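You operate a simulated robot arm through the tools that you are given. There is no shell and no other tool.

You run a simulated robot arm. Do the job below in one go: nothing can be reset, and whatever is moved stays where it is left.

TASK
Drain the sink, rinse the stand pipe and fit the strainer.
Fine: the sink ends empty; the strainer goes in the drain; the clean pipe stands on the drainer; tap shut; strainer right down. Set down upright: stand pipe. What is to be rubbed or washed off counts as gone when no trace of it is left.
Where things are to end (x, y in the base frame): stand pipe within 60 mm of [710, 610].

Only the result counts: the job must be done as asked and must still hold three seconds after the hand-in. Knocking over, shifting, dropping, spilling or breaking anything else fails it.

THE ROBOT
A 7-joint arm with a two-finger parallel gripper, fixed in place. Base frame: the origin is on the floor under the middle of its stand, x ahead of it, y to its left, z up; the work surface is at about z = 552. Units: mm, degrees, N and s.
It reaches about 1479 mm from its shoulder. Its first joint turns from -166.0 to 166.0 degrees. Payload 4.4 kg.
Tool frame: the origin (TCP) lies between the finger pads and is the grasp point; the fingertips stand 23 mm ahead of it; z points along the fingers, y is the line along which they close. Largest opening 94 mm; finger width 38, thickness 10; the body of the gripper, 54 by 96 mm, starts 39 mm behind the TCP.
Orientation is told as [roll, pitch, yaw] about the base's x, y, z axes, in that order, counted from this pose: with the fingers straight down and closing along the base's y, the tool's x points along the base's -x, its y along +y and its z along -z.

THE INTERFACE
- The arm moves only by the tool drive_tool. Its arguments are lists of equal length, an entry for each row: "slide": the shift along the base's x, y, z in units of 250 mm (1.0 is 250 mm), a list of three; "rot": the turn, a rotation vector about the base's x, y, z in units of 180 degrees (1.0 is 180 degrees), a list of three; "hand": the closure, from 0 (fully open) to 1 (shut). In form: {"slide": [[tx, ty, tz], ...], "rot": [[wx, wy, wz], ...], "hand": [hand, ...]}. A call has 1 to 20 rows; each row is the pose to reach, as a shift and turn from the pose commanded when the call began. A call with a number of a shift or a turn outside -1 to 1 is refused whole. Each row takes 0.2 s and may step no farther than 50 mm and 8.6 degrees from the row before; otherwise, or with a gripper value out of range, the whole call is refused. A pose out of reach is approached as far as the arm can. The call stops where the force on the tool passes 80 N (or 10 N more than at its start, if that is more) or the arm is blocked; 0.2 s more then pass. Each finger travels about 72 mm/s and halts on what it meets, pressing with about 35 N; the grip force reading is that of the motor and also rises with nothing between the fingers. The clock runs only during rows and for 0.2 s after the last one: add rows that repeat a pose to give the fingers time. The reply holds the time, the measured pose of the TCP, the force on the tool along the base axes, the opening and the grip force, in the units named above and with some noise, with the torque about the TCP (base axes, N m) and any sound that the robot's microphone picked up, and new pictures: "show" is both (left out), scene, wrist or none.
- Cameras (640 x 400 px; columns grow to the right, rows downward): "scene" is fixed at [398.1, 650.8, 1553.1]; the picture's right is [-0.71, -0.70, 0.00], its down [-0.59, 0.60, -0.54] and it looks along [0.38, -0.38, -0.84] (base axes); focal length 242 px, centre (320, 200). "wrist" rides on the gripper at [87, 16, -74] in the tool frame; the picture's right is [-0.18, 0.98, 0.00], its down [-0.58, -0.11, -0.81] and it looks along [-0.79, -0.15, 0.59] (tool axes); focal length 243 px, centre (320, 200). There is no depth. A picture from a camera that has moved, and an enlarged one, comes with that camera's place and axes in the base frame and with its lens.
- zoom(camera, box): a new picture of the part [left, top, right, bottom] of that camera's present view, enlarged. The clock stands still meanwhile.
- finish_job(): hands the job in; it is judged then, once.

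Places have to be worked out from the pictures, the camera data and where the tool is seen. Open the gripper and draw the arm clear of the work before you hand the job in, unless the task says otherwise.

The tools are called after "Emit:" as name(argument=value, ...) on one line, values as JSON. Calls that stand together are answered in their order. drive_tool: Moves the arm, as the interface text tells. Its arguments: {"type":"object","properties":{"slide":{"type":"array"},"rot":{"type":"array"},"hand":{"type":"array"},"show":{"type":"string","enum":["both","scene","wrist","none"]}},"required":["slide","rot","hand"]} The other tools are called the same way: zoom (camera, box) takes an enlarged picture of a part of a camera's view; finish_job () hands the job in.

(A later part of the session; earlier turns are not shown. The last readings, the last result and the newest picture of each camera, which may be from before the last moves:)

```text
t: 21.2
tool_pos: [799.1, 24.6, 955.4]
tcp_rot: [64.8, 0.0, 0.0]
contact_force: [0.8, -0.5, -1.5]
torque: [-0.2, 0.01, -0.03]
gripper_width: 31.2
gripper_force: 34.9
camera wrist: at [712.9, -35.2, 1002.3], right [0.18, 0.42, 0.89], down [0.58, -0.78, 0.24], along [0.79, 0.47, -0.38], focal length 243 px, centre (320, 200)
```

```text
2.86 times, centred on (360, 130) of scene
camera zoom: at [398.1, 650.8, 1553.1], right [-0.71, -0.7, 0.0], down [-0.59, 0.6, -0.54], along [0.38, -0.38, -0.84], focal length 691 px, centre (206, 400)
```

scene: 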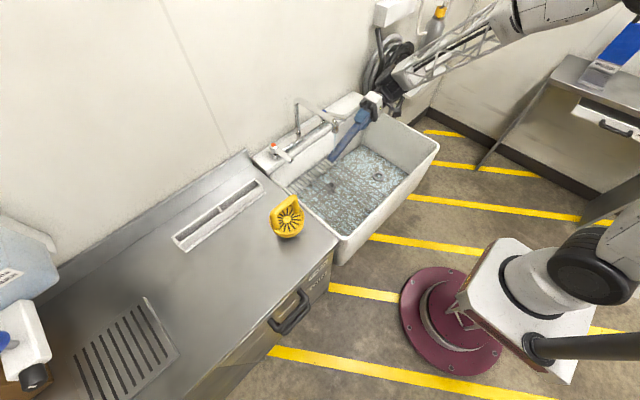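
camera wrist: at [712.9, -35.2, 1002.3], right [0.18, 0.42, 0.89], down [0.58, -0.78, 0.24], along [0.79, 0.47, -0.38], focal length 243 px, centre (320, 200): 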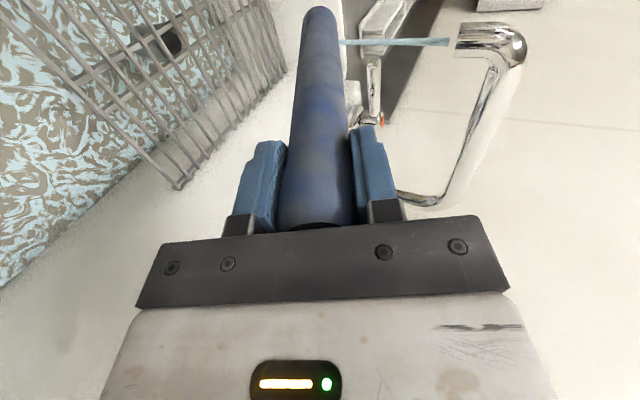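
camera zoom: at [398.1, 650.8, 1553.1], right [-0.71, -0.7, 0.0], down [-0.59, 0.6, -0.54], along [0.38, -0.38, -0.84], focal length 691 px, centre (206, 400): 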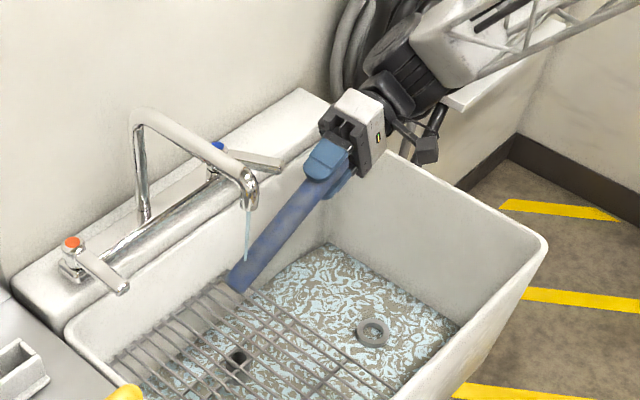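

The stream now strikes the pipe near its lower end, well aligned in x. I'll sweep the pipe slowly so the stream runs up its length, and then look at what it cleaned.

Emit:
drive_tool(slide=[[0, -0.02, -0.03], [0, -0.02, -0.06], [0, 0.02, -0.06], [0, 0.06, -0.06], [0, 0.1, -0.06], [0, 0.14, -0.06], [0, 0.18, -0.06], [0, 0.22, -0.06], [0, 0.26, -0.06], [0, 0.3, -0.06], [0, 0.34, -0.06], [0, 0.38, -0.06], [0, 0.41, -0.06], [0, 0.41, -0.06]], rot=[[0, 0, 0], [0, 0, 0], [0, 0, 0], [0, 0, 0], [0, 0, 0], [0, 0, 0], [0, 0, 0], [0, 0, 0], [0, 0, 0], [0, 0, 0], [0, 0, 0], [0, 0, 0], [0, 0, 0], [0, 0, 0]], hand=[1, 1, 1, 1, 1, 1, 1, 1, 1, 1, 1, 1, 1, 1])

Emit:
zoom(camera="scene", box=[280, 80, 400, 190])

Emit:
zoom(camera="wrist", box=[230, 0, 470, 235])

```text
t: 24.2
tool_pos: [799.6, 127.3, 941.5]
tcp_rot: [64.7, 0.0, 0.0]
contact_force: [-0.1, 0.1, -1.6]
torque: [-0.21, -0.04, 0.0]
gripper_width: 31.1
gripper_force: 34.9
camera wrist: at [712.7, 67.6, 987.5], right [0.18, 0.42, 0.89], down [0.58, -0.78, 0.24], along [0.79, 0.47, -0.39], focal length 243 px, centre (320, 200)
```

scene: 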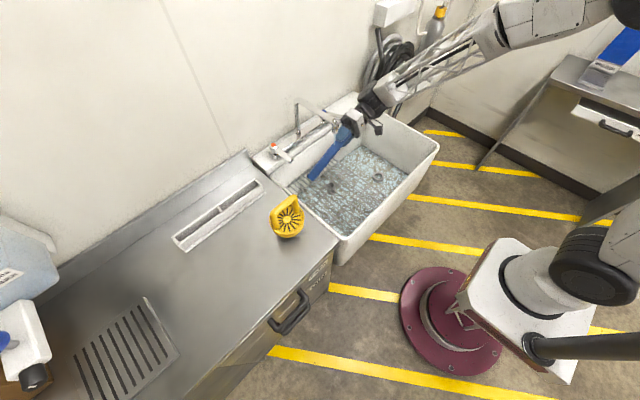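
wrist: 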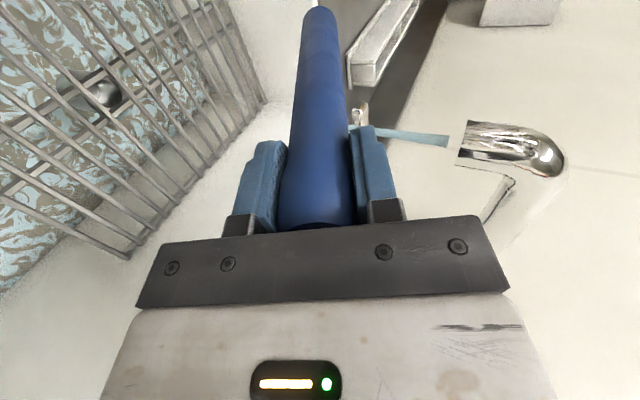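

```text
3.64 times, centred on (340, 135) of scene
camera zoom: at [398.1, 650.8, 1553.1], right [-0.71, -0.7, 0.0], down [-0.59, 0.6, -0.54], along [0.38, -0.38, -0.84], focal length 880 px, centre (247, 436)
```

zoom: 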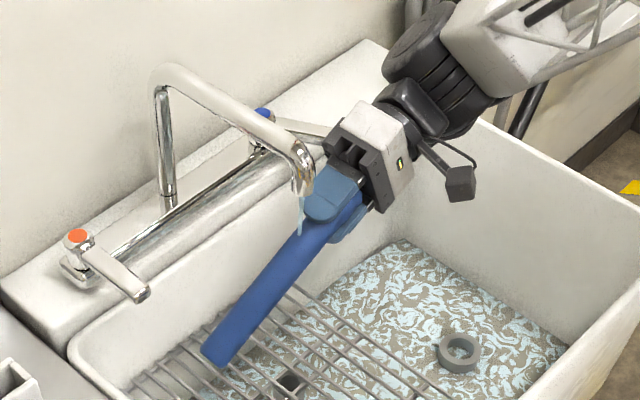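

```text
1.70 times, centred on (350, 118) of wrist
camera zoom: at [712.7, 67.6, 987.5], right [0.18, 0.42, 0.89], down [0.58, -0.78, 0.24], along [0.79, 0.47, -0.39], focal length 413 px, centre (269, 340)
```

zoom: 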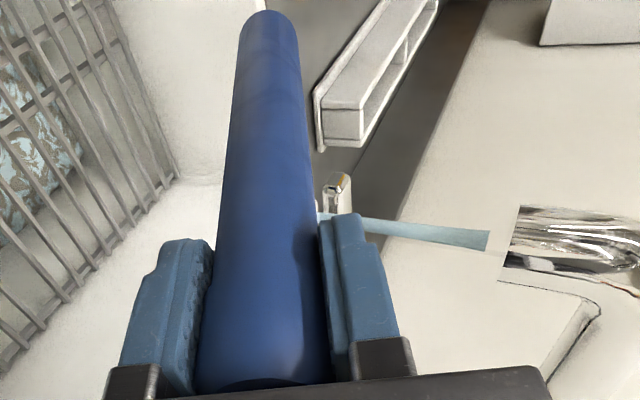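

The pipe is turning clean, bright blue, with only a faint greyish trace left toward the end. I'll sweep back to the end and up again for a thorough rinse.

Emit:
drive_tool(slide=[[0, -0.05, 0], [0, -0.1, 0], [0, -0.15, 0], [0, -0.2, 0], [0, -0.25, 0], [0, -0.29, 0], [0, -0.33, 0], [0, -0.36, 0], [0, -0.39, 0], [0, -0.42, 0], [0, -0.44, 0], [0, -0.46, 0], [0, -0.46, 0], [0, -0.44, 0], [0, -0.42, 0], [0, -0.4, 0], [0, -0.38, 0], [0, -0.36, 0], [0, -0.34, 0], [0, -0.32, 0]], rot=[[0, 0, 0], [0, 0, 0], [0, 0, 0], [0, 0, 0], [0, 0, 0], [0, 0, 0], [0, 0, 0], [0, 0, 0], [0, 0, 0], [0, 0, 0], [0, 0, 0], [0, 0, 0], [0, 0, 0], [0, 0, 0], [0, 0, 0], [0, 0, 0], [0, 0, 0], [0, 0, 0], [0, 0, 0], [0, 0, 0]], hand=[1, 1, 1, 1, 1, 1, 1, 1, 1, 1, 1, 1, 1, 1, 1, 1, 1, 1, 1, 1])

Emit:
zoom(camera="scene", box=[290, 90, 400, 190])

Emit:
zoom(camera="wrist", box=[230, 0, 430, 235])

```text
t: 28.4
tool_pos: [799.4, 48.1, 939.8]
tcp_rot: [64.7, 0.1, 0.1]
contact_force: [0.0, 0.0, -2.2]
torque: [-0.18, -0.02, 0.0]
gripper_width: 31.4
gripper_force: 34.8
camera wrist: at [712.5, -12.4, 987.6], right [0.18, 0.42, 0.89], down [0.58, -0.78, 0.24], along [0.79, 0.47, -0.39], focal length 243 px, centre (320, 200)
```

scene: 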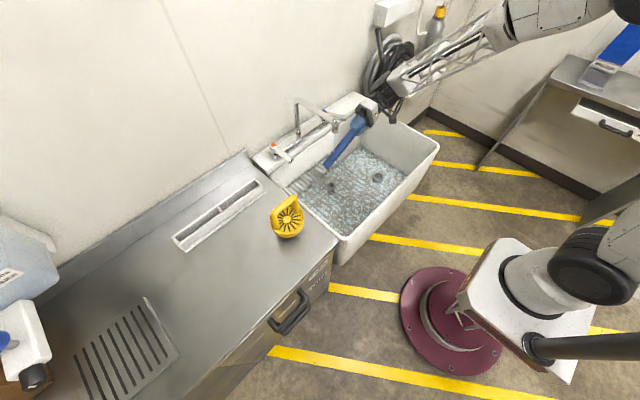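
wrist: 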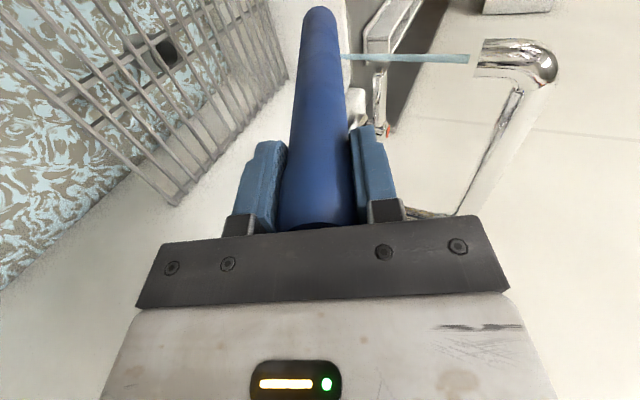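

```text
4.00 times, centred on (345, 140) of scene
camera zoom: at [398.1, 650.8, 1553.1], right [-0.71, -0.7, 0.0], down [-0.59, 0.6, -0.54], along [0.38, -0.38, -0.84], focal length 968 px, centre (220, 440)
```

zoom: 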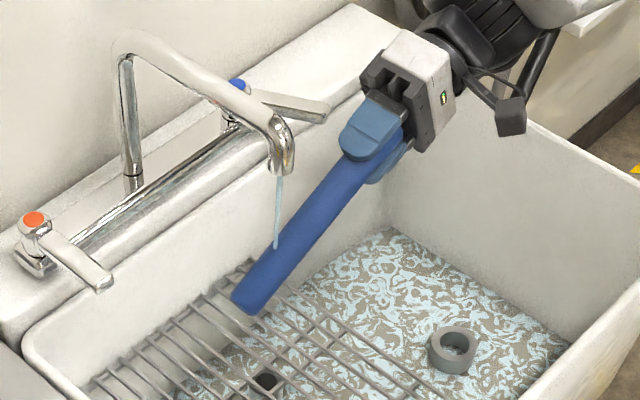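

```text
1.70 times, centred on (330, 118) of wrist
camera zoom: at [712.5, -12.4, 987.6], right [0.18, 0.42, 0.89], down [0.58, -0.78, 0.24], along [0.79, 0.47, -0.39], focal length 413 px, centre (303, 340)
```

zoom: 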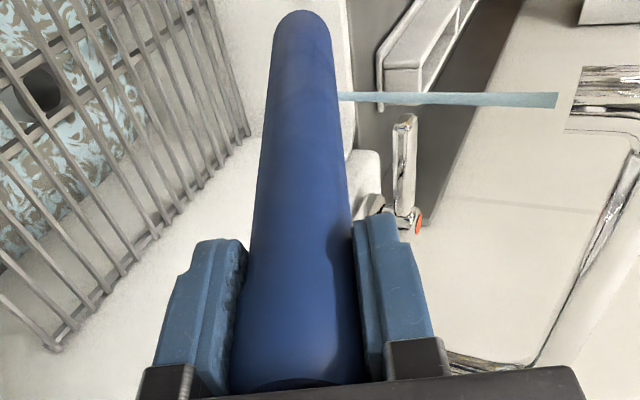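

The visible sides look clean. To rinse and check the far side, I'll roll the pipe 90° about its own axis, keeping it in the stream.

Emit:
drive_tool(slide=[[0, 0, 0], [0, 0, 0], [0, 0.01, 0], [0, 0.02, 0], [0, 0.03, 0], [0, 0.04, 0], [0, 0.05, 0], [0, 0.06, 0], [0, 0.07, 0], [0, 0.08, 0], [0, 0.1, 0], [0, 0.12, 0], [0, 0.15, 0], [0, 0.18, 0], [0, 0.21, 0], [0, 0.24, 0]], rot=[[0, 0.0378, -0.0176], [0, 0.0755, -0.0353], [0, 0.1133, -0.0529], [0, 0.151, -0.0705], [0, 0.1888, -0.0881], [0, 0.2265, -0.1058], [0, 0.2643, -0.1234], [0, 0.302, -0.141], [0, 0.3398, -0.1586], [0, 0.3775, -0.1763], [0, 0.4153, -0.1939], [0, 0.453, -0.2115], [0, 0.453, -0.2115], [0, 0.453, -0.2115], [0, 0.453, -0.2115], [0, 0.453, -0.2115]], hand=[1, 1, 1, 1, 1, 1, 1, 1, 1, 1, 1, 1, 1, 1, 1, 1])

Emit:
zoom(camera="scene", box=[290, 90, 400, 190])

Emit:
zoom(camera="wrist", box=[200, 0, 430, 235])

```text
t: 31.8
tool_pos: [799.4, 107.3, 939.4]
tcp_rot: [-0.2, 65.0, -90.0]
contact_force: [0.7, 1.3, -2.9]
torque: [-0.2, 0.02, 0.02]
gripper_width: 31.3
gripper_force: 35.4
camera wrist: at [816.0, 77.3, 1050.6], right [0.98, -0.08, -0.17], down [-0.11, -0.98, -0.18], along [-0.15, 0.2, -0.97], focal length 243 px, centre (320, 200)
```

scene: 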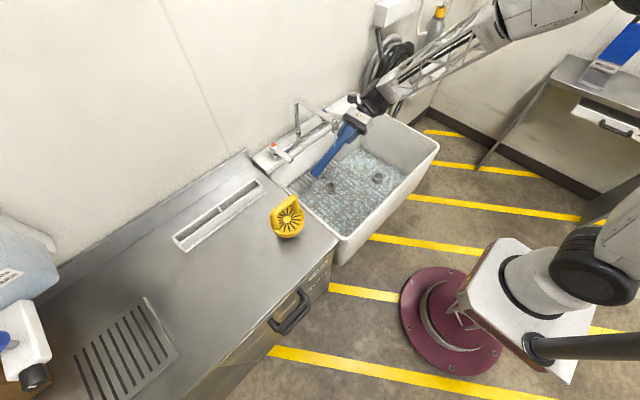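
wrist: 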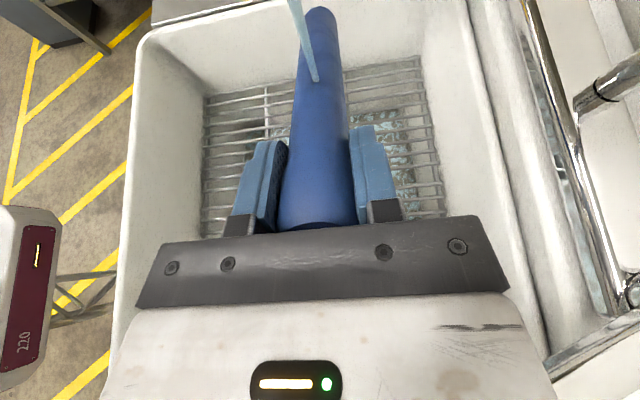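

```text
4.00 times, centred on (345, 140) of scene
camera zoom: at [398.1, 650.8, 1553.1], right [-0.71, -0.7, 0.0], down [-0.59, 0.6, -0.54], along [0.38, -0.38, -0.84], focal length 968 px, centre (220, 440)
```

zoom: 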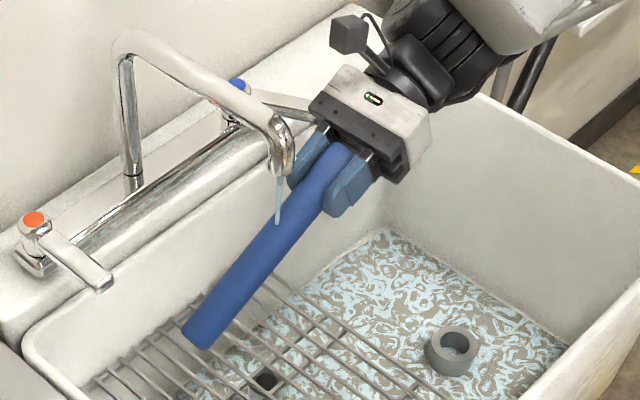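

```text
1.70 times, centred on (315, 118) of wrist
camera zoom: at [816.0, 77.3, 1050.6], right [0.98, -0.08, -0.17], down [-0.11, -0.98, -0.18], along [-0.15, 0.2, -0.97], focal length 413 px, centre (328, 340)
```

zoom: 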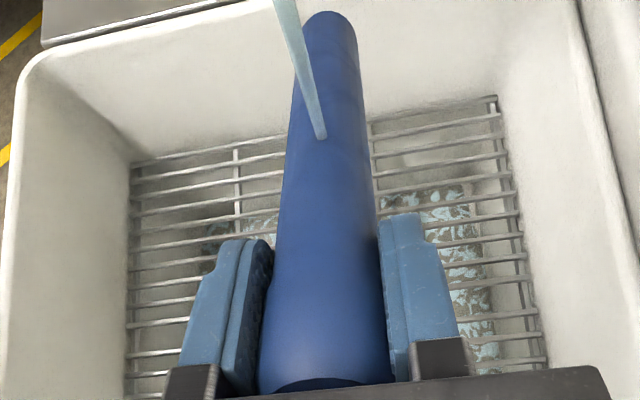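

The side that now faces up is uniformly clean blue. I'll sweep back along it, then roll the other way to bring the opposite side up.

Emit:
drive_tool(slide=[[0, 0.03, 0], [0, 0.06, 0], [0, 0.03, 0], [0, 0.0, 0], [0, -0.04, 0], [0, -0.08, 0], [0, -0.12, 0], [0, -0.16, 0], [0, -0.2, 0], [0, -0.24, 0], [0, -0.27, 0], [0, -0.3, 0], [0, -0.33, 0], [0, -0.36, 0], [0, -0.36, 0], [0, -0.34, 0], [0, -0.32, 0], [0, -0.3, 0], [0, -0.28, 0], [0, -0.26, 0]], rot=[[0, 0, 0], [0, 0, 0], [0, 0, 0], [0, 0, 0], [0, 0, 0], [0, 0, 0], [0, 0, 0], [0, 0, 0], [0, -0.0378, 0.0176], [0, -0.0755, 0.0353], [0, -0.1133, 0.0529], [0, -0.151, 0.0705], [0, -0.1888, 0.0881], [0, -0.2265, 0.1058], [0, -0.2643, 0.1234], [0, -0.302, 0.141], [0, -0.3398, 0.1586], [0, -0.3775, 0.1763], [0, -0.4153, 0.1939], [0, -0.453, 0.2115]], hand=[1, 1, 1, 1, 1, 1, 1, 1, 1, 1, 1, 1, 1, 1, 1, 1, 1, 1, 1, 1], show="none")

Emit:
drive_tool(slide=[[0, 0, 0], [0, 0, 0], [0, 0, 0], [0, 0, 0], [0, 0, 0], [0, 0, 0], [0, 0, 0], [0, 0, 0], [0, 0, 0], [0, -0.02, 0], [0, -0.04, 0], [0, -0.08, 0], [0, -0.08, 0], [0, -0.05, 0], [0, -0.01, 0], [0, 0.03, 0], [0, 0.07, 0], [0, 0.11, 0], [0, 0.15, 0], [0, 0.19, 0]], rot=[[0, -0.0378, 0.0176], [0, -0.0755, 0.0353], [0, -0.1133, 0.0529], [0, -0.151, 0.0705], [0, -0.1888, 0.0881], [0, -0.2265, 0.1058], [0, -0.2643, 0.1234], [0, -0.302, 0.141], [0, -0.3398, 0.1586], [0, -0.3775, 0.1763], [0, -0.4153, 0.1939], [0, -0.453, 0.2115], [0, -0.453, 0.2115], [0, -0.453, 0.2115], [0, -0.453, 0.2115], [0, -0.453, 0.2115], [0, -0.453, 0.2115], [0, -0.453, 0.2115], [0, -0.453, 0.2115], [0, -0.453, 0.2115]], hand=[1, 1, 1, 1, 1, 1, 1, 1, 1, 1, 1, 1, 1, 1, 1, 1, 1, 1, 1, 1])

Emit:
zoom(camera="scene", box=[290, 90, 400, 190])

Emit:
zoom(camera="wrist", box=[200, 0, 430, 235])

```text
t: 36.0
tool_pos: [799.9, 42.6, 940.7]
tcp_rot: [64.8, -0.1, 0.1]
contact_force: [0.4, 0.1, -2.3]
torque: [-0.16, 0.0, 0.0]
gripper_width: 31.5
gripper_force: 35.6
```

```text
t: 40.2
tool_pos: [798.8, 89.7, 938.6]
tcp_rot: [-0.1, -64.9, 89.9]
contact_force: [0.5, 1.2, -1.6]
torque: [-0.21, 0.0, 0.0]
gripper_width: 31.3
gripper_force: 34.1
camera wrist: at [782.8, -13.6, 893.3], right [-0.98, 0.08, 0.17], down [0.11, -0.49, 0.87], along [0.15, 0.87, 0.47], focal length 243 px, centre (320, 200)
```

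scene: 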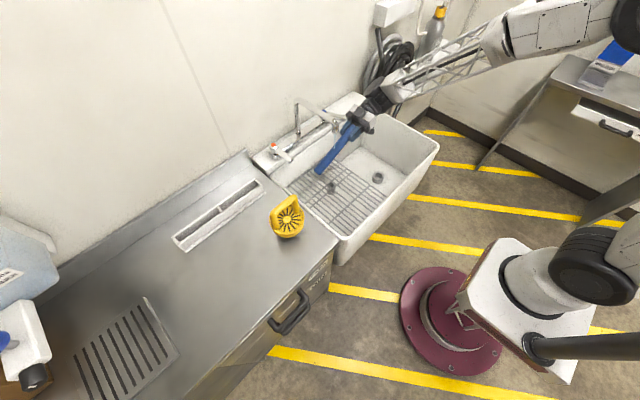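
wrist: 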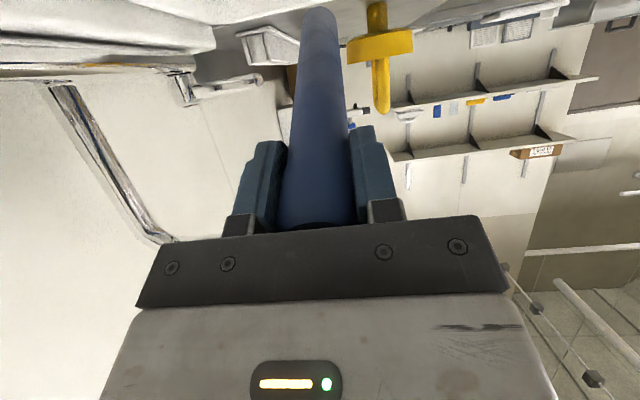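

```text
4.00 times, centred on (345, 140) of scene
camera zoom: at [398.1, 650.8, 1553.1], right [-0.71, -0.7, 0.0], down [-0.59, 0.6, -0.54], along [0.38, -0.38, -0.84], focal length 968 px, centre (220, 440)
```

zoom: 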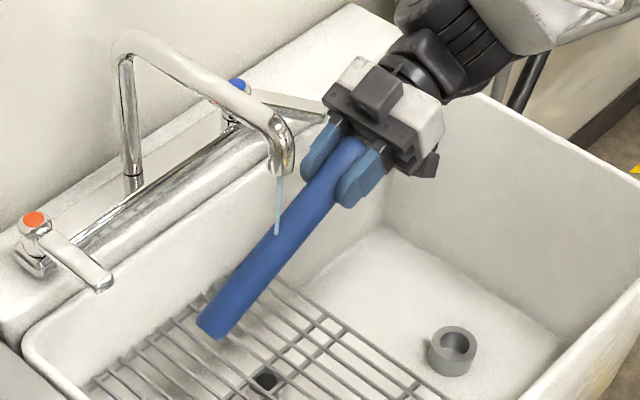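

```text
1.70 times, centred on (315, 118) of wrist
camera zoom: at [782.8, -13.6, 893.3], right [-0.98, 0.08, 0.17], down [0.11, -0.49, 0.87], along [0.15, 0.87, 0.47], focal length 413 px, centre (328, 340)
```

zoom: 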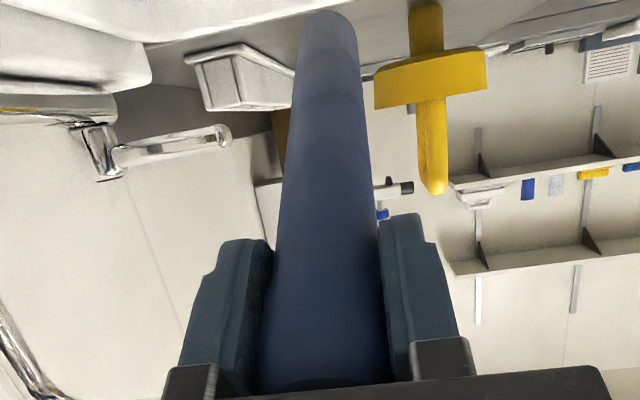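

The sink floor is now bare and white, so it has drained, and the drain shows as a raised grey collar. I'll inspect the pipe closely for any remaining trace.

Emit:
zoom(camera="wrist", box=[280, 0, 360, 120])

Emit:
zoom(camera="scene", box=[310, 110, 380, 180])

```text
3.33 times, centred on (320, 60) of wrist
camera zoom: at [782.8, -13.6, 893.3], right [-0.98, 0.08, 0.17], down [0.11, -0.49, 0.87], along [0.15, 0.87, 0.47], focal length 809 px, centre (320, 667)
```

zoom: 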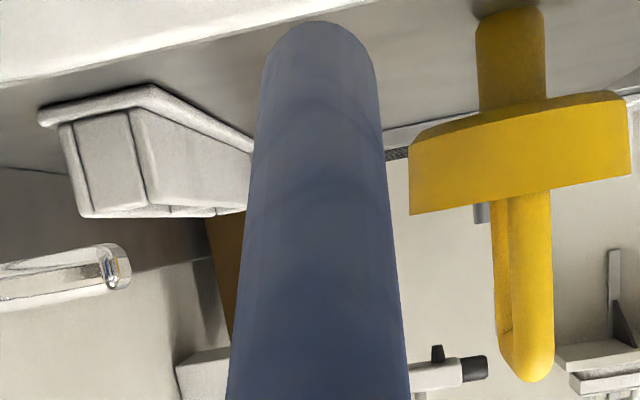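

```text
5.71 times, centred on (345, 145) of scene
camera zoom: at [398.1, 650.8, 1553.1], right [-0.71, -0.7, 0.0], down [-0.59, 0.6, -0.54], along [0.38, -0.38, -0.84], focal length 1382 px, centre (177, 514)
```

zoom: 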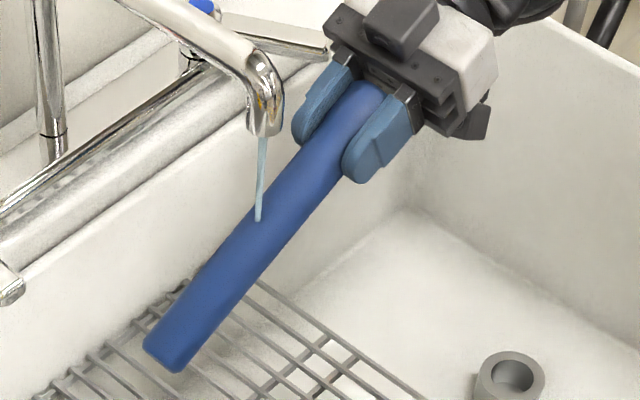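

The upper side looks clean, but from below the last part toward the end still looks slightly greyish. I'll dwell with the stream on that lower portion.

Emit:
drive_tool(slide=[[0, -0.04, 0], [0, -0.08, 0], [0, -0.1, 0], [0, -0.12, 0], [0, -0.14, 0], [0, -0.16, 0], [0, -0.18, 0], [0, -0.2, 0], [0, -0.22, 0], [0, -0.24, 0], [0, -0.26, 0], [0, -0.28, 0], [0, -0.3, 0], [0, -0.3, 0], [0, -0.27, 0], [0, -0.24, 0], [0, -0.21, 0], [0, -0.18, 0], [0, -0.15, 0], [0, -0.12, 0]], rot=[[0, 0, 0], [0, 0, 0], [0, 0, 0], [0, 0, 0], [0, 0, 0], [0, 0, 0], [0, 0, 0], [0, 0, 0], [0, 0, 0], [0, 0, 0], [0, 0, 0], [0, 0, 0], [0, 0, 0], [0, 0, 0], [0, 0, 0], [0, 0, 0], [0, 0, 0], [0, 0, 0], [0, 0, 0], [0, 0, 0]], hand=[1, 1, 1, 1, 1, 1, 1, 1, 1, 1, 1, 1, 1, 1, 1, 1, 1, 1, 1, 1], show="wrist")

Emit:
zoom(camera="wrist", box=[280, 0, 360, 120])

Emit:
zoom(camera="scene", box=[310, 110, 380, 180])

```text
t: 44.4
tool_pos: [799.3, 59.1, 940.1]
tcp_rot: [-0.2, -65.0, 89.9]
contact_force: [-0.5, 0.4, -1.5]
torque: [-0.15, 0.0, 0.0]
gripper_width: 31.2
gripper_force: 34.9
camera wrist: at [783.1, -43.9, 894.0], right [-0.98, 0.08, 0.17], down [0.11, -0.49, 0.87], along [0.15, 0.87, 0.47], focal length 243 px, centre (320, 200)
```

wrist: 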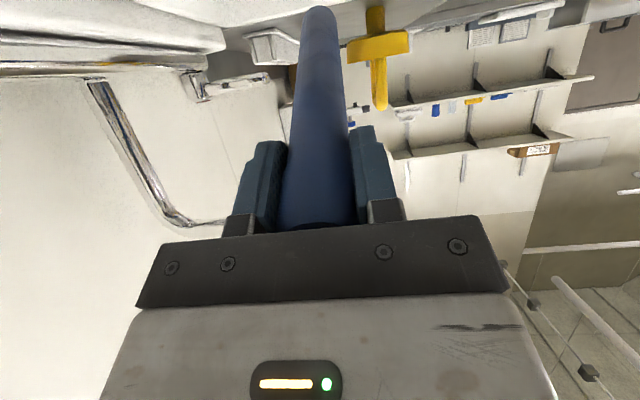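

```text
3.33 times, centred on (320, 60) of wrist
camera zoom: at [783.1, -43.9, 894.0], right [-0.98, 0.08, 0.17], down [0.11, -0.49, 0.87], along [0.15, 0.87, 0.47], focal length 809 px, centre (320, 667)
```

zoom: 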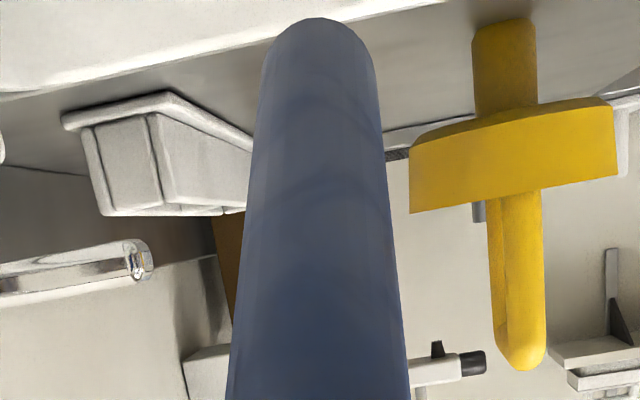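

```text
5.71 times, centred on (345, 145) of scene
camera zoom: at [398.1, 650.8, 1553.1], right [-0.71, -0.7, 0.0], down [-0.59, 0.6, -0.54], along [0.38, -0.38, -0.84], focal length 1382 px, centre (177, 514)
```

zoom: 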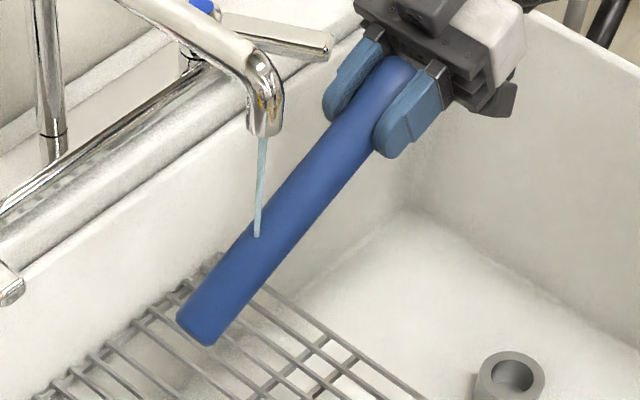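

The banding looks the same, but the camera-side of the last 60 mm got the least direct water earlier. I'll roll back through 180°, holding the stream on that lower part, and rinse that side with it facing up.

Emit:
drive_tool(slide=[[0, 0, 0], [0, -0.02, 0], [0, -0.04, 0], [0, -0.06, 0], [0, -0.08, 0], [0, -0.1, 0], [0, -0.12, 0], [0, -0.14, 0], [0, -0.16, 0], [0, -0.14, 0], [0, -0.12, 0], [0, -0.1, 0]], rot=[[0, 0.0378, -0.0176], [0, 0.0755, -0.0353], [0, 0.1133, -0.0529], [0, 0.151, -0.0705], [0, 0.1888, -0.0881], [0, 0.2265, -0.1058], [0, 0.2643, -0.1234], [0, 0.302, -0.141], [0, 0.3398, -0.1586], [0, 0.3775, -0.1763], [0, 0.4153, -0.1939], [0, 0.453, -0.2115]], hand=[1, 1, 1, 1, 1, 1, 1, 1, 1, 1, 1, 1], show="none")

Emit:
drive_tool(slide=[[0, 0, 0], [0, 0, 0], [0, 0.02, 0], [0, 0.04, 0], [0, 0.06, 0], [0, 0.08, 0], [0, 0.06, 0], [0, 0.04, 0], [0, 0.02, 0], [0, 0, 0], [0, -0.02, 0], [0, -0.04, 0], [0, -0.06, 0], [0, -0.06, 0], [0, -0.03, 0], [0, 0.0, 0], [0, 0.03, 0], [0, 0.06, 0], [0, 0.09, 0], [0, 0.12, 0]], rot=[[0, 0.0378, -0.0176], [0, 0.0755, -0.0353], [0, 0.1133, -0.0529], [0, 0.151, -0.0705], [0, 0.1888, -0.0881], [0, 0.2265, -0.1058], [0, 0.2643, -0.1234], [0, 0.302, -0.141], [0, 0.3398, -0.1586], [0, 0.3775, -0.1763], [0, 0.4153, -0.1939], [0, 0.453, -0.2115], [0, 0.453, -0.2115], [0, 0.453, -0.2115], [0, 0.453, -0.2115], [0, 0.453, -0.2115], [0, 0.453, -0.2115], [0, 0.453, -0.2115], [0, 0.453, -0.2115], [0, 0.453, -0.2115]], hand=[1, 1, 1, 1, 1, 1, 1, 1, 1, 1, 1, 1, 1, 1, 1, 1, 1, 1, 1, 1])

Emit:
zoom(camera="wrist", box=[270, 0, 370, 130])

Emit:
zoom(camera="scene", box=[310, 110, 380, 180])

```text
t: 47.0
tool_pos: [798.8, 36.2, 939.2]
tcp_rot: [64.8, 0.1, -0.2]
contact_force: [0.3, -0.3, -2.5]
torque: [-0.18, -0.03, -0.02]
gripper_width: 31.3
gripper_force: 35.1
```

```text
t: 51.2
tool_pos: [797.4, 65.6, 940.3]
tcp_rot: [-0.2, 64.8, -90.0]
contact_force: [-0.8, -0.2, -2.0]
torque: [-0.22, -0.01, -0.03]
gripper_width: 31.1
gripper_force: 34.9
camera wrist: at [815.3, 35.2, 1050.6], right [0.98, -0.08, -0.17], down [-0.11, -0.98, -0.18], along [-0.15, 0.2, -0.97], focal length 243 px, centre (320, 200)
```

scene: 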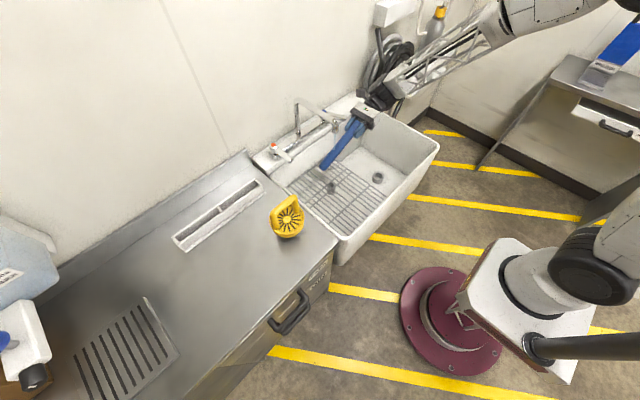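
wrist: 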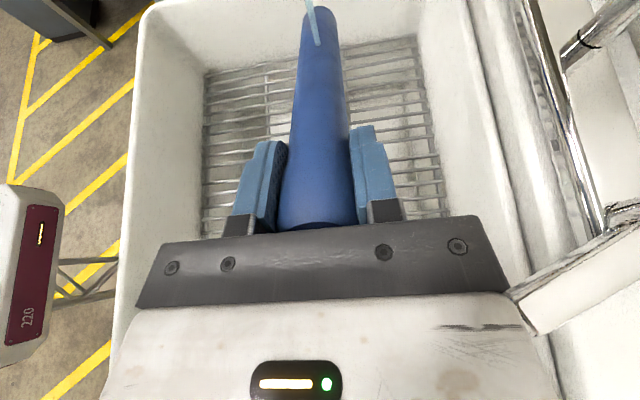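

```text
3.08 times, centred on (320, 65) of wrist
camera zoom: at [815.3, 35.2, 1050.6], right [0.98, -0.08, -0.17], down [-0.11, -0.98, -0.18], along [-0.15, 0.2, -0.97], focal length 746 px, centre (320, 615)
```

zoom: 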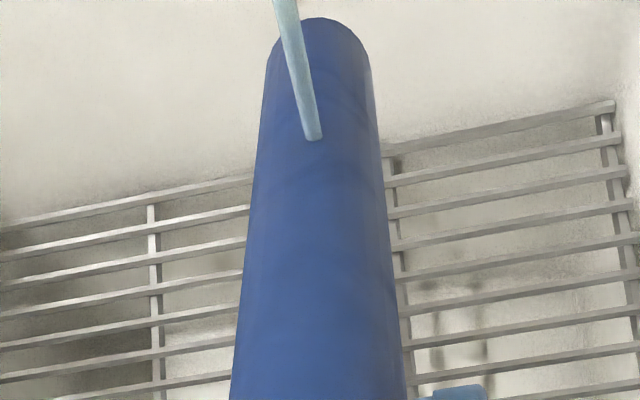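

```text
5.71 times, centred on (345, 145) of scene
camera zoom: at [398.1, 650.8, 1553.1], right [-0.71, -0.7, 0.0], down [-0.59, 0.6, -0.54], along [0.38, -0.38, -0.84], focal length 1382 px, centre (177, 514)
```

zoom: 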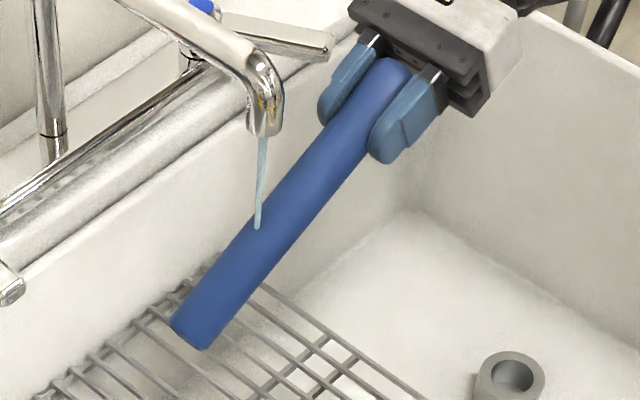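

All visible sides are an even clean blue now. One last pass brings the stream close up to the fingers to rinse the top part too.

Emit:
drive_tool(slide=[[0, 0.04, 0], [0, 0.08, 0], [0, 0.12, 0], [0, 0.16, 0], [0, 0.2, 0], [0, 0.24, 0], [0, 0.27, 0], [0, 0.29, 0], [0, 0.3, 0], [0, 0.3, 0], [0, 0.3, 0], [0, 0.27, 0], [0, 0.24, 0], [0, 0.2, 0]], rot=[[0, 0, 0], [0, 0, 0], [0, 0, 0], [0, 0, 0], [0, 0, 0], [0, 0, 0], [0, 0, 0], [0, 0, 0], [0, 0, 0], [0, 0, 0], [0, 0, 0], [0, 0, 0], [0, 0, 0], [0, 0, 0]], hand=[1, 1, 1, 1, 1, 1, 1, 1, 1, 1, 1, 1, 1, 1])

Emit:
zoom(camera="wrist", box=[220, 0, 420, 235])

```text
t: 54.2
tool_pos: [797.7, 115.6, 940.1]
tcp_rot: [-0.2, 64.8, -90.0]
contact_force: [-0.4, 0.0, -1.9]
torque: [-0.18, 0.0, -0.04]
gripper_width: 31.1
gripper_force: 34.9
camera wrist: at [815.5, 84.9, 1050.6], right [0.98, -0.08, -0.17], down [-0.11, -0.98, -0.19], along [-0.15, 0.2, -0.97], focal length 243 px, centre (320, 200)
```

scene: 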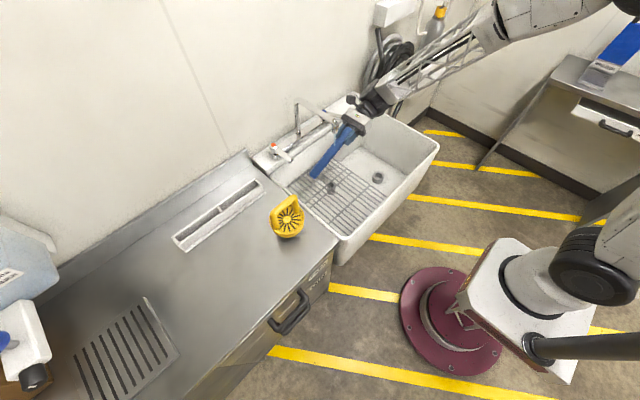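
wrist: 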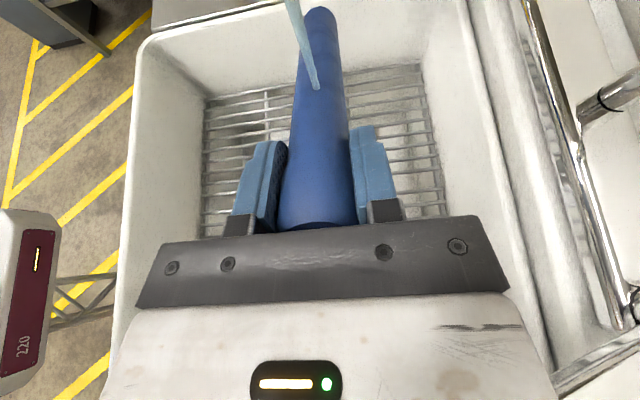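

```text
1.70 times, centred on (320, 118) of wrist
camera zoom: at [815.5, 84.9, 1050.6], right [0.98, -0.08, -0.17], down [-0.11, -0.98, -0.19], along [-0.15, 0.2, -0.97], focal length 413 px, centre (320, 340)
```

zoom: 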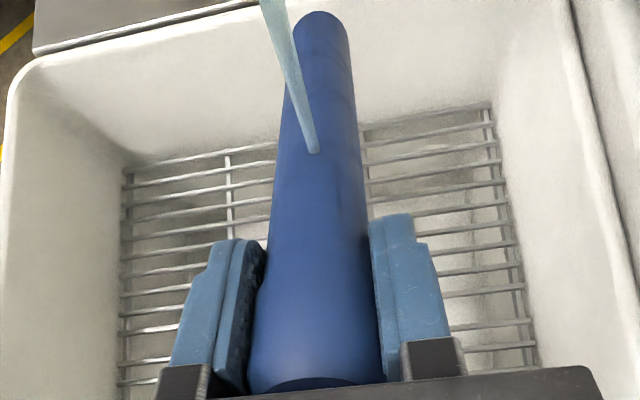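

The pipe is clean along its whole length. I'll draw it back out of the stream (−y), undo the roll, then bring it upright again over the sink.

Emit:
drive_tool(slide=[[0, -0.08, 0], [0, -0.16, 0], [0, -0.24, 0], [0, -0.32, 0], [0, -0.4, 0], [0, -0.48, 0], [0, -0.54, 0], [0, -0.6, 0], [0, -0.6, 0], [0, -0.6, 0], [0, -0.6, 0], [0, -0.6, 0], [0, -0.6, 0], [0, -0.6, 0], [0, -0.6, 0], [0, -0.6, 0]], rot=[[0, 0, 0], [0, 0, 0], [0, 0, 0], [0, 0, 0], [0, -0.0378, 0.0176], [0, -0.0755, 0.0353], [0, -0.1133, 0.0529], [0, -0.151, 0.0705], [0, -0.1888, 0.0881], [0, -0.2265, 0.1058], [0, -0.2643, 0.1234], [0, -0.302, 0.141], [0, -0.3398, 0.1586], [0, -0.3775, 0.1763], [0, -0.4153, 0.1939], [0, -0.453, 0.2115]], hand=[1, 1, 1, 1, 1, 1, 1, 1, 1, 1, 1, 1, 1, 1, 1, 1], show="none")

Emit:
drive_tool(slide=[[0, 0, 0.05], [0, 0, 0.1], [0, 0, 0.15], [0, 0, 0.2], [0, 0, 0.25], [0, 0, 0.3], [0, 0, 0.35], [0, 0, 0.4], [-0.1, 0, 0.45], [-0.25, 0, 0.52], [-0.4, 0, 0.6]], rot=[[-0.045, 0, 0], [-0.09, 0, 0], [-0.135, 0, 0], [-0.18, 0, 0], [-0.225, 0, 0], [-0.27, 0, 0], [-0.315, 0, 0], [-0.36, 0, 0], [-0.36, 0, 0], [-0.36, 0, 0], [-0.36, 0, 0]], hand=[1, 1, 1, 1, 1, 1, 1, 1, 1, 1, 1])

Emit:
zoom(camera="scene", box=[320, 40, 440, 180])

```text
t: 57.6
tool_pos: [797.6, -34.6, 939.5]
tcp_rot: [64.9, -0.2, 0.1]
contact_force: [0.4, 0.2, -2.1]
torque: [-0.13, -0.02, 0.04]
gripper_width: 31.2
gripper_force: 34.7
```

```text
t: 60.0
tool_pos: [697.9, -35.4, 1089.4]
tcp_rot: [0.0, 0.2, 0.0]
contact_force: [-0.6, 0.5, -3.0]
torque: [0.01, 0.02, -0.02]
gripper_width: 31.0
gripper_force: 34.9
camera wrist: at [612.2, -18.4, 1164.9], right [0.18, 0.98, 0.0], down [0.58, -0.11, 0.81], along [0.79, -0.15, -0.59], focal length 243 px, centre (320, 200)
```

scene: 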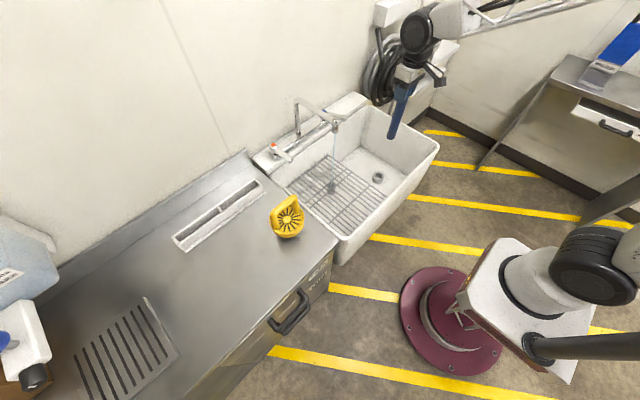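
wrist: 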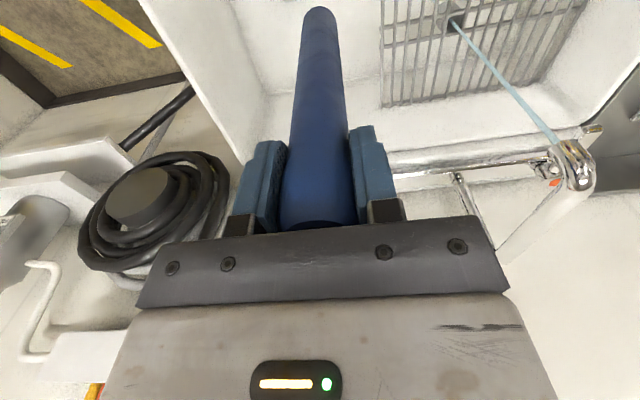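

```text
2.86 times, centred on (380, 110) of scene
camera zoom: at [398.1, 650.8, 1553.1], right [-0.71, -0.7, 0.0], down [-0.59, 0.6, -0.54], along [0.38, -0.38, -0.84], focal length 691 px, centre (149, 457)
```

zoom: 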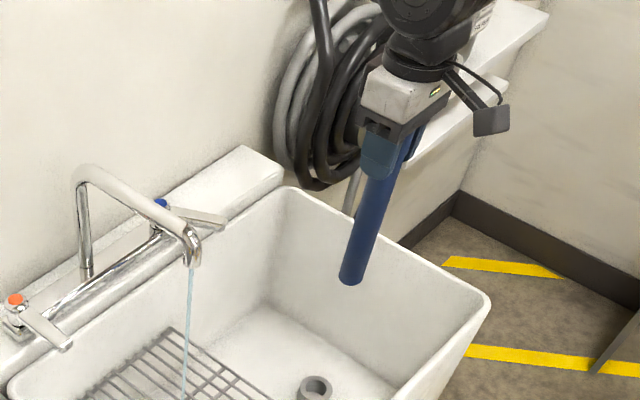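

The pipe is upright and clean, its lower end at z≈913. I'm carrying it left along x≈620 at z≈1120, in front of the strainer, toward the drainer spot.

Emit:
drive_tool(slide=[[-0.06, 0.17, 0.03], [-0.12, 0.34, 0.06], [-0.18, 0.51, 0.09], [-0.24, 0.68, 0.12], [-0.29, 0.85, 0.12], [-0.31, 1.0, 0.12]], rot=[[0, 0, 0], [0, 0, 0], [0, 0, 0], [0, 0, 0], [0, 0, 0], [0, 0, 0]], hand=[1, 1, 1, 1, 1, 1], show="none")

Emit:
drive_tool(slide=[[0, 0.17, 0], [0, 0.34, 0], [0, 0.51, 0], [0, 0.68, 0], [0, 0.85, 0], [0, 1.0, 0]], rot=[[0, 0, 0], [0, 0, 0], [0, 0, 0], [0, 0, 0], [0, 0, 0], [0, 0, 0]], hand=[1, 1, 1, 1, 1, 1], show="none")

Emit:
drive_tool(slide=[[0, 0.17, 0], [0, 0.34, 0], [0, 0.5, 0], [0.08, 0.64, 0], [0.22, 0.64, 0], [0.35, 0.64, 0]], rot=[[0, 0, 0], [0, 0, 0], [0, 0, 0], [0, 0, 0], [0, 0, 0], [0, 0, 0]], hand=[1, 1, 1, 1, 1, 1])

Emit:
zoom(camera="scene", box=[180, 140, 340, 300])

```text
t: 61.4
tool_pos: [621.8, 215.4, 1121.3]
tcp_rot: [0.0, 0.0, 0.0]
contact_force: [-0.6, 0.1, -1.6]
torque: [-0.03, 0.01, 0.0]
gripper_width: 31.4
gripper_force: 35.1
```

```text
t: 62.8
tool_pos: [620.6, 465.3, 1121.0]
tcp_rot: [0.0, 0.0, 0.0]
contact_force: [-0.7, 1.0, -1.9]
torque: [0.0, -0.02, 0.03]
gripper_width: 31.6
gripper_force: 34.7
```

```text
t: 64.2
tool_pos: [707.9, 625.8, 1120.2]
tcp_rot: [0.0, 0.1, 0.0]
contact_force: [-0.2, -0.1, -1.7]
torque: [-0.02, -0.01, 0.02]
gripper_width: 31.3
gripper_force: 34.6
camera wrist: at [622.0, 642.2, 1195.9], right [0.18, 0.98, 0.0], down [0.58, -0.11, 0.81], along [0.79, -0.15, -0.59], focal length 243 px, centre (320, 200)
```

scene: 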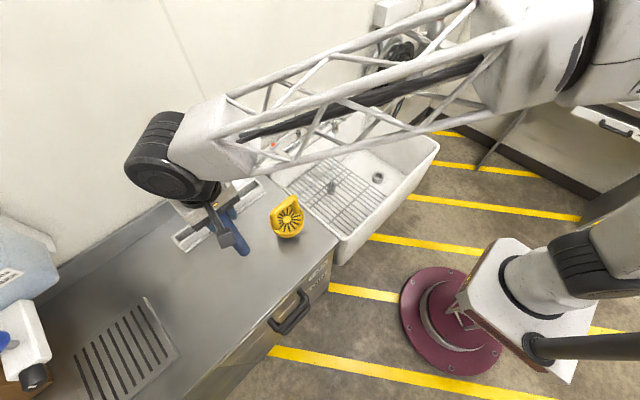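
wrist: 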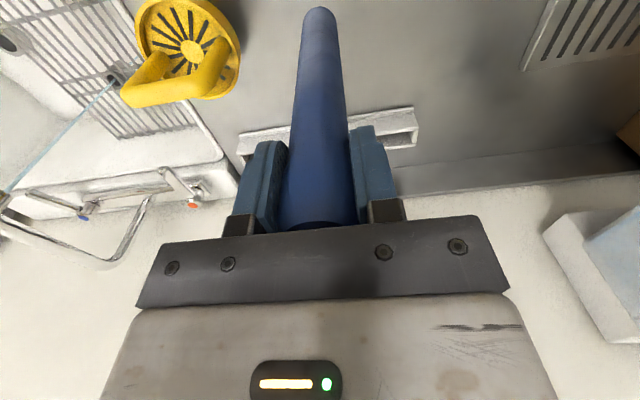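

```text
2.50 times, centred on (260, 220) of scene
camera zoom: at [398.1, 650.8, 1553.1], right [-0.71, -0.7, 0.0], down [-0.59, 0.6, -0.54], along [0.38, -0.38, -0.84], focal length 605 px, centre (470, 150)
```

zoom: 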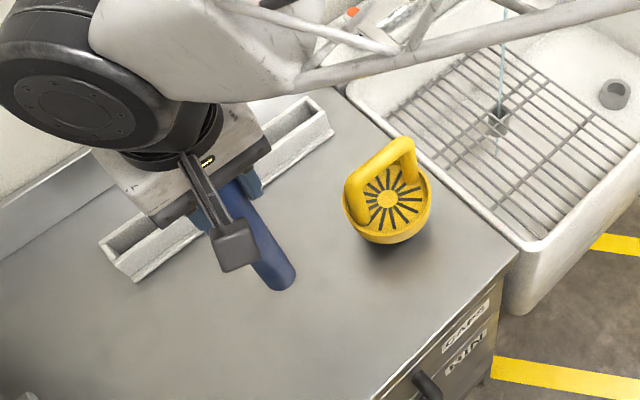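

The pipe is over the drainer spot near (708, 626). I'll check its far end closely in the wrist view before setting it down.

Emit:
zoom(camera="wrist", box=[270, 0, 370, 120])

Emit:
zoom(camera="scene", box=[215, 190, 275, 270])

```text
3.33 times, centred on (320, 60) of wrist
camera zoom: at [622.0, 642.2, 1195.9], right [0.18, 0.98, 0.0], down [0.58, -0.11, 0.81], along [0.79, -0.15, -0.59], focal length 809 px, centre (320, 667)
```

zoom: 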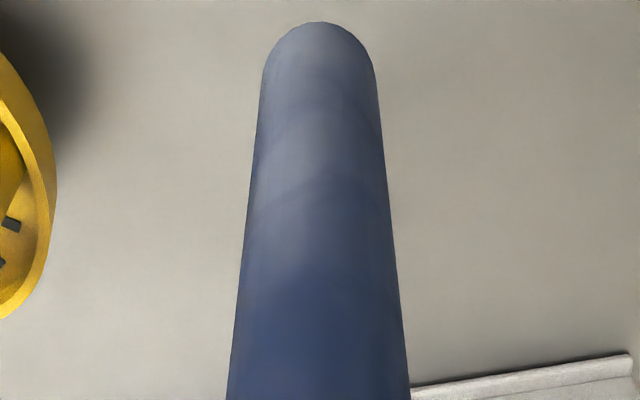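

```text
5.00 times, centred on (245, 230) of scene
camera zoom: at [398.1, 650.8, 1553.1], right [-0.71, -0.7, 0.0], down [-0.59, 0.6, -0.54], along [0.38, -0.38, -0.84], focal length 1210 px, centre (695, 50)
```

zoom: 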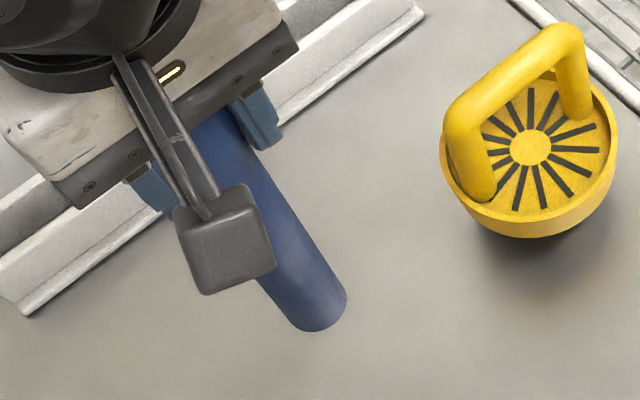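

The greyish sheen near the end varies with lighting, so I'll set the pipe down and inspect it from several sides after. Lowering to just above the counter first.

Emit:
drive_tool(slide=[[0, 0, -0.15], [0, 0, -0.3], [0, 0, -0.4], [0, 0, -0.44]], rot=[[0, 0, 0], [0, 0, 0], [0, 0, 0], [0, 0, 0]], hand=[1, 1, 1, 1])

Emit:
zoom(camera="scene", box=[215, 180, 315, 280])

Emit:
zoom(camera="wrist", box=[250, 0, 390, 120])

```text
t: 65.2
tool_pos: [708.2, 625.5, 1009.2]
tcp_rot: [-0.1, 0.0, -0.1]
contact_force: [0.9, -0.5, -1.0]
torque: [0.0, -0.04, -0.04]
gripper_width: 31.3
gripper_force: 35.1
camera wrist: at [622.3, 641.6, 1085.6], right [0.18, 0.98, 0.0], down [0.58, -0.11, 0.81], along [0.79, -0.15, -0.59], focal length 243 px, centre (320, 200)
```

scene: 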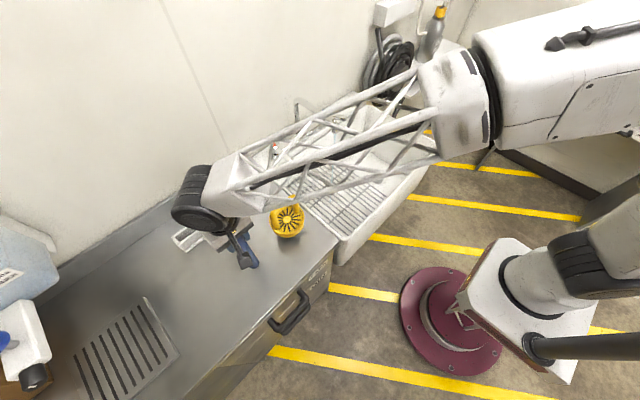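
wrist: 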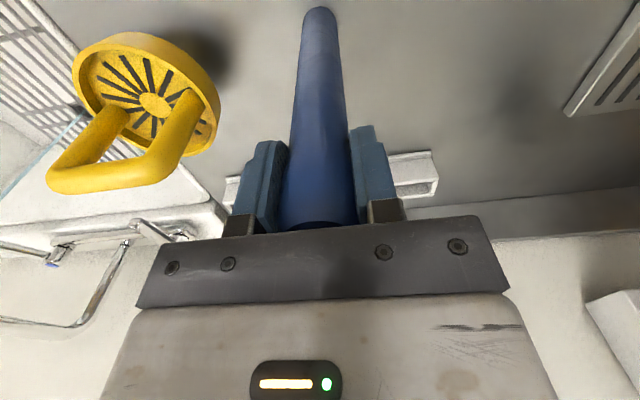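

```text
4.00 times, centred on (265, 230) of scene
camera zoom: at [398.1, 650.8, 1553.1], right [-0.71, -0.7, 0.0], down [-0.59, 0.6, -0.54], along [0.38, -0.38, -0.84], focal length 968 px, centre (540, 80)
```

zoom: 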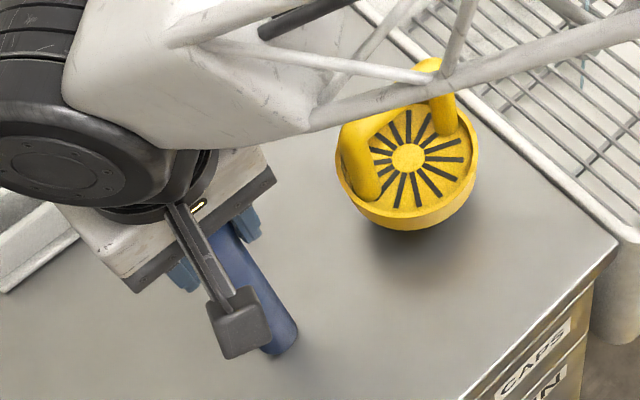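

```text
3.33 times, centred on (320, 60) of wrist
camera zoom: at [622.3, 641.6, 1085.6], right [0.18, 0.98, 0.0], down [0.58, -0.11, 0.81], along [0.79, -0.15, -0.59], focal length 809 px, centre (320, 667)
```

zoom: 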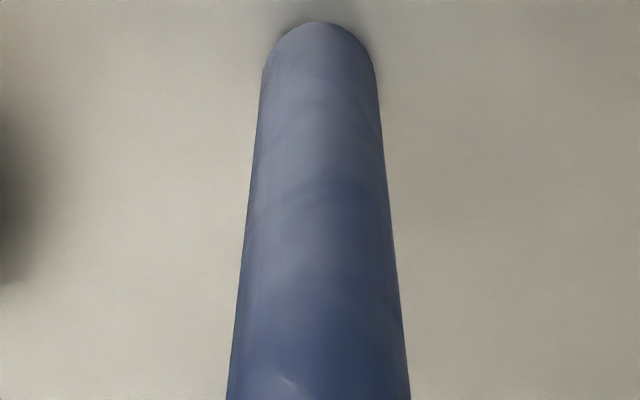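

The pipe end is close to the counter, as its contact shadow shows. I'll feel for contact with small downward steps.

Emit:
drive_tool(slide=[[0, 0, -0.012], [0, 0, -0.024], [0, 0, -0.036], [0, 0, -0.036]], rot=[[0, 0, 0], [0, 0, 0], [0, 0, 0], [0, 0, 0]], hand=[1, 1, 1, 1], show="none")

```text
t: 66.2
tool_pos: [709.0, 625.6, 1004.3]
tcp_rot: [0.2, -0.2, 0.0]
contact_force: [1.2, -3.8, 49.6]
torque: [-0.72, -0.06, 0.04]
gripper_width: 31.6
gripper_force: 35.4
```

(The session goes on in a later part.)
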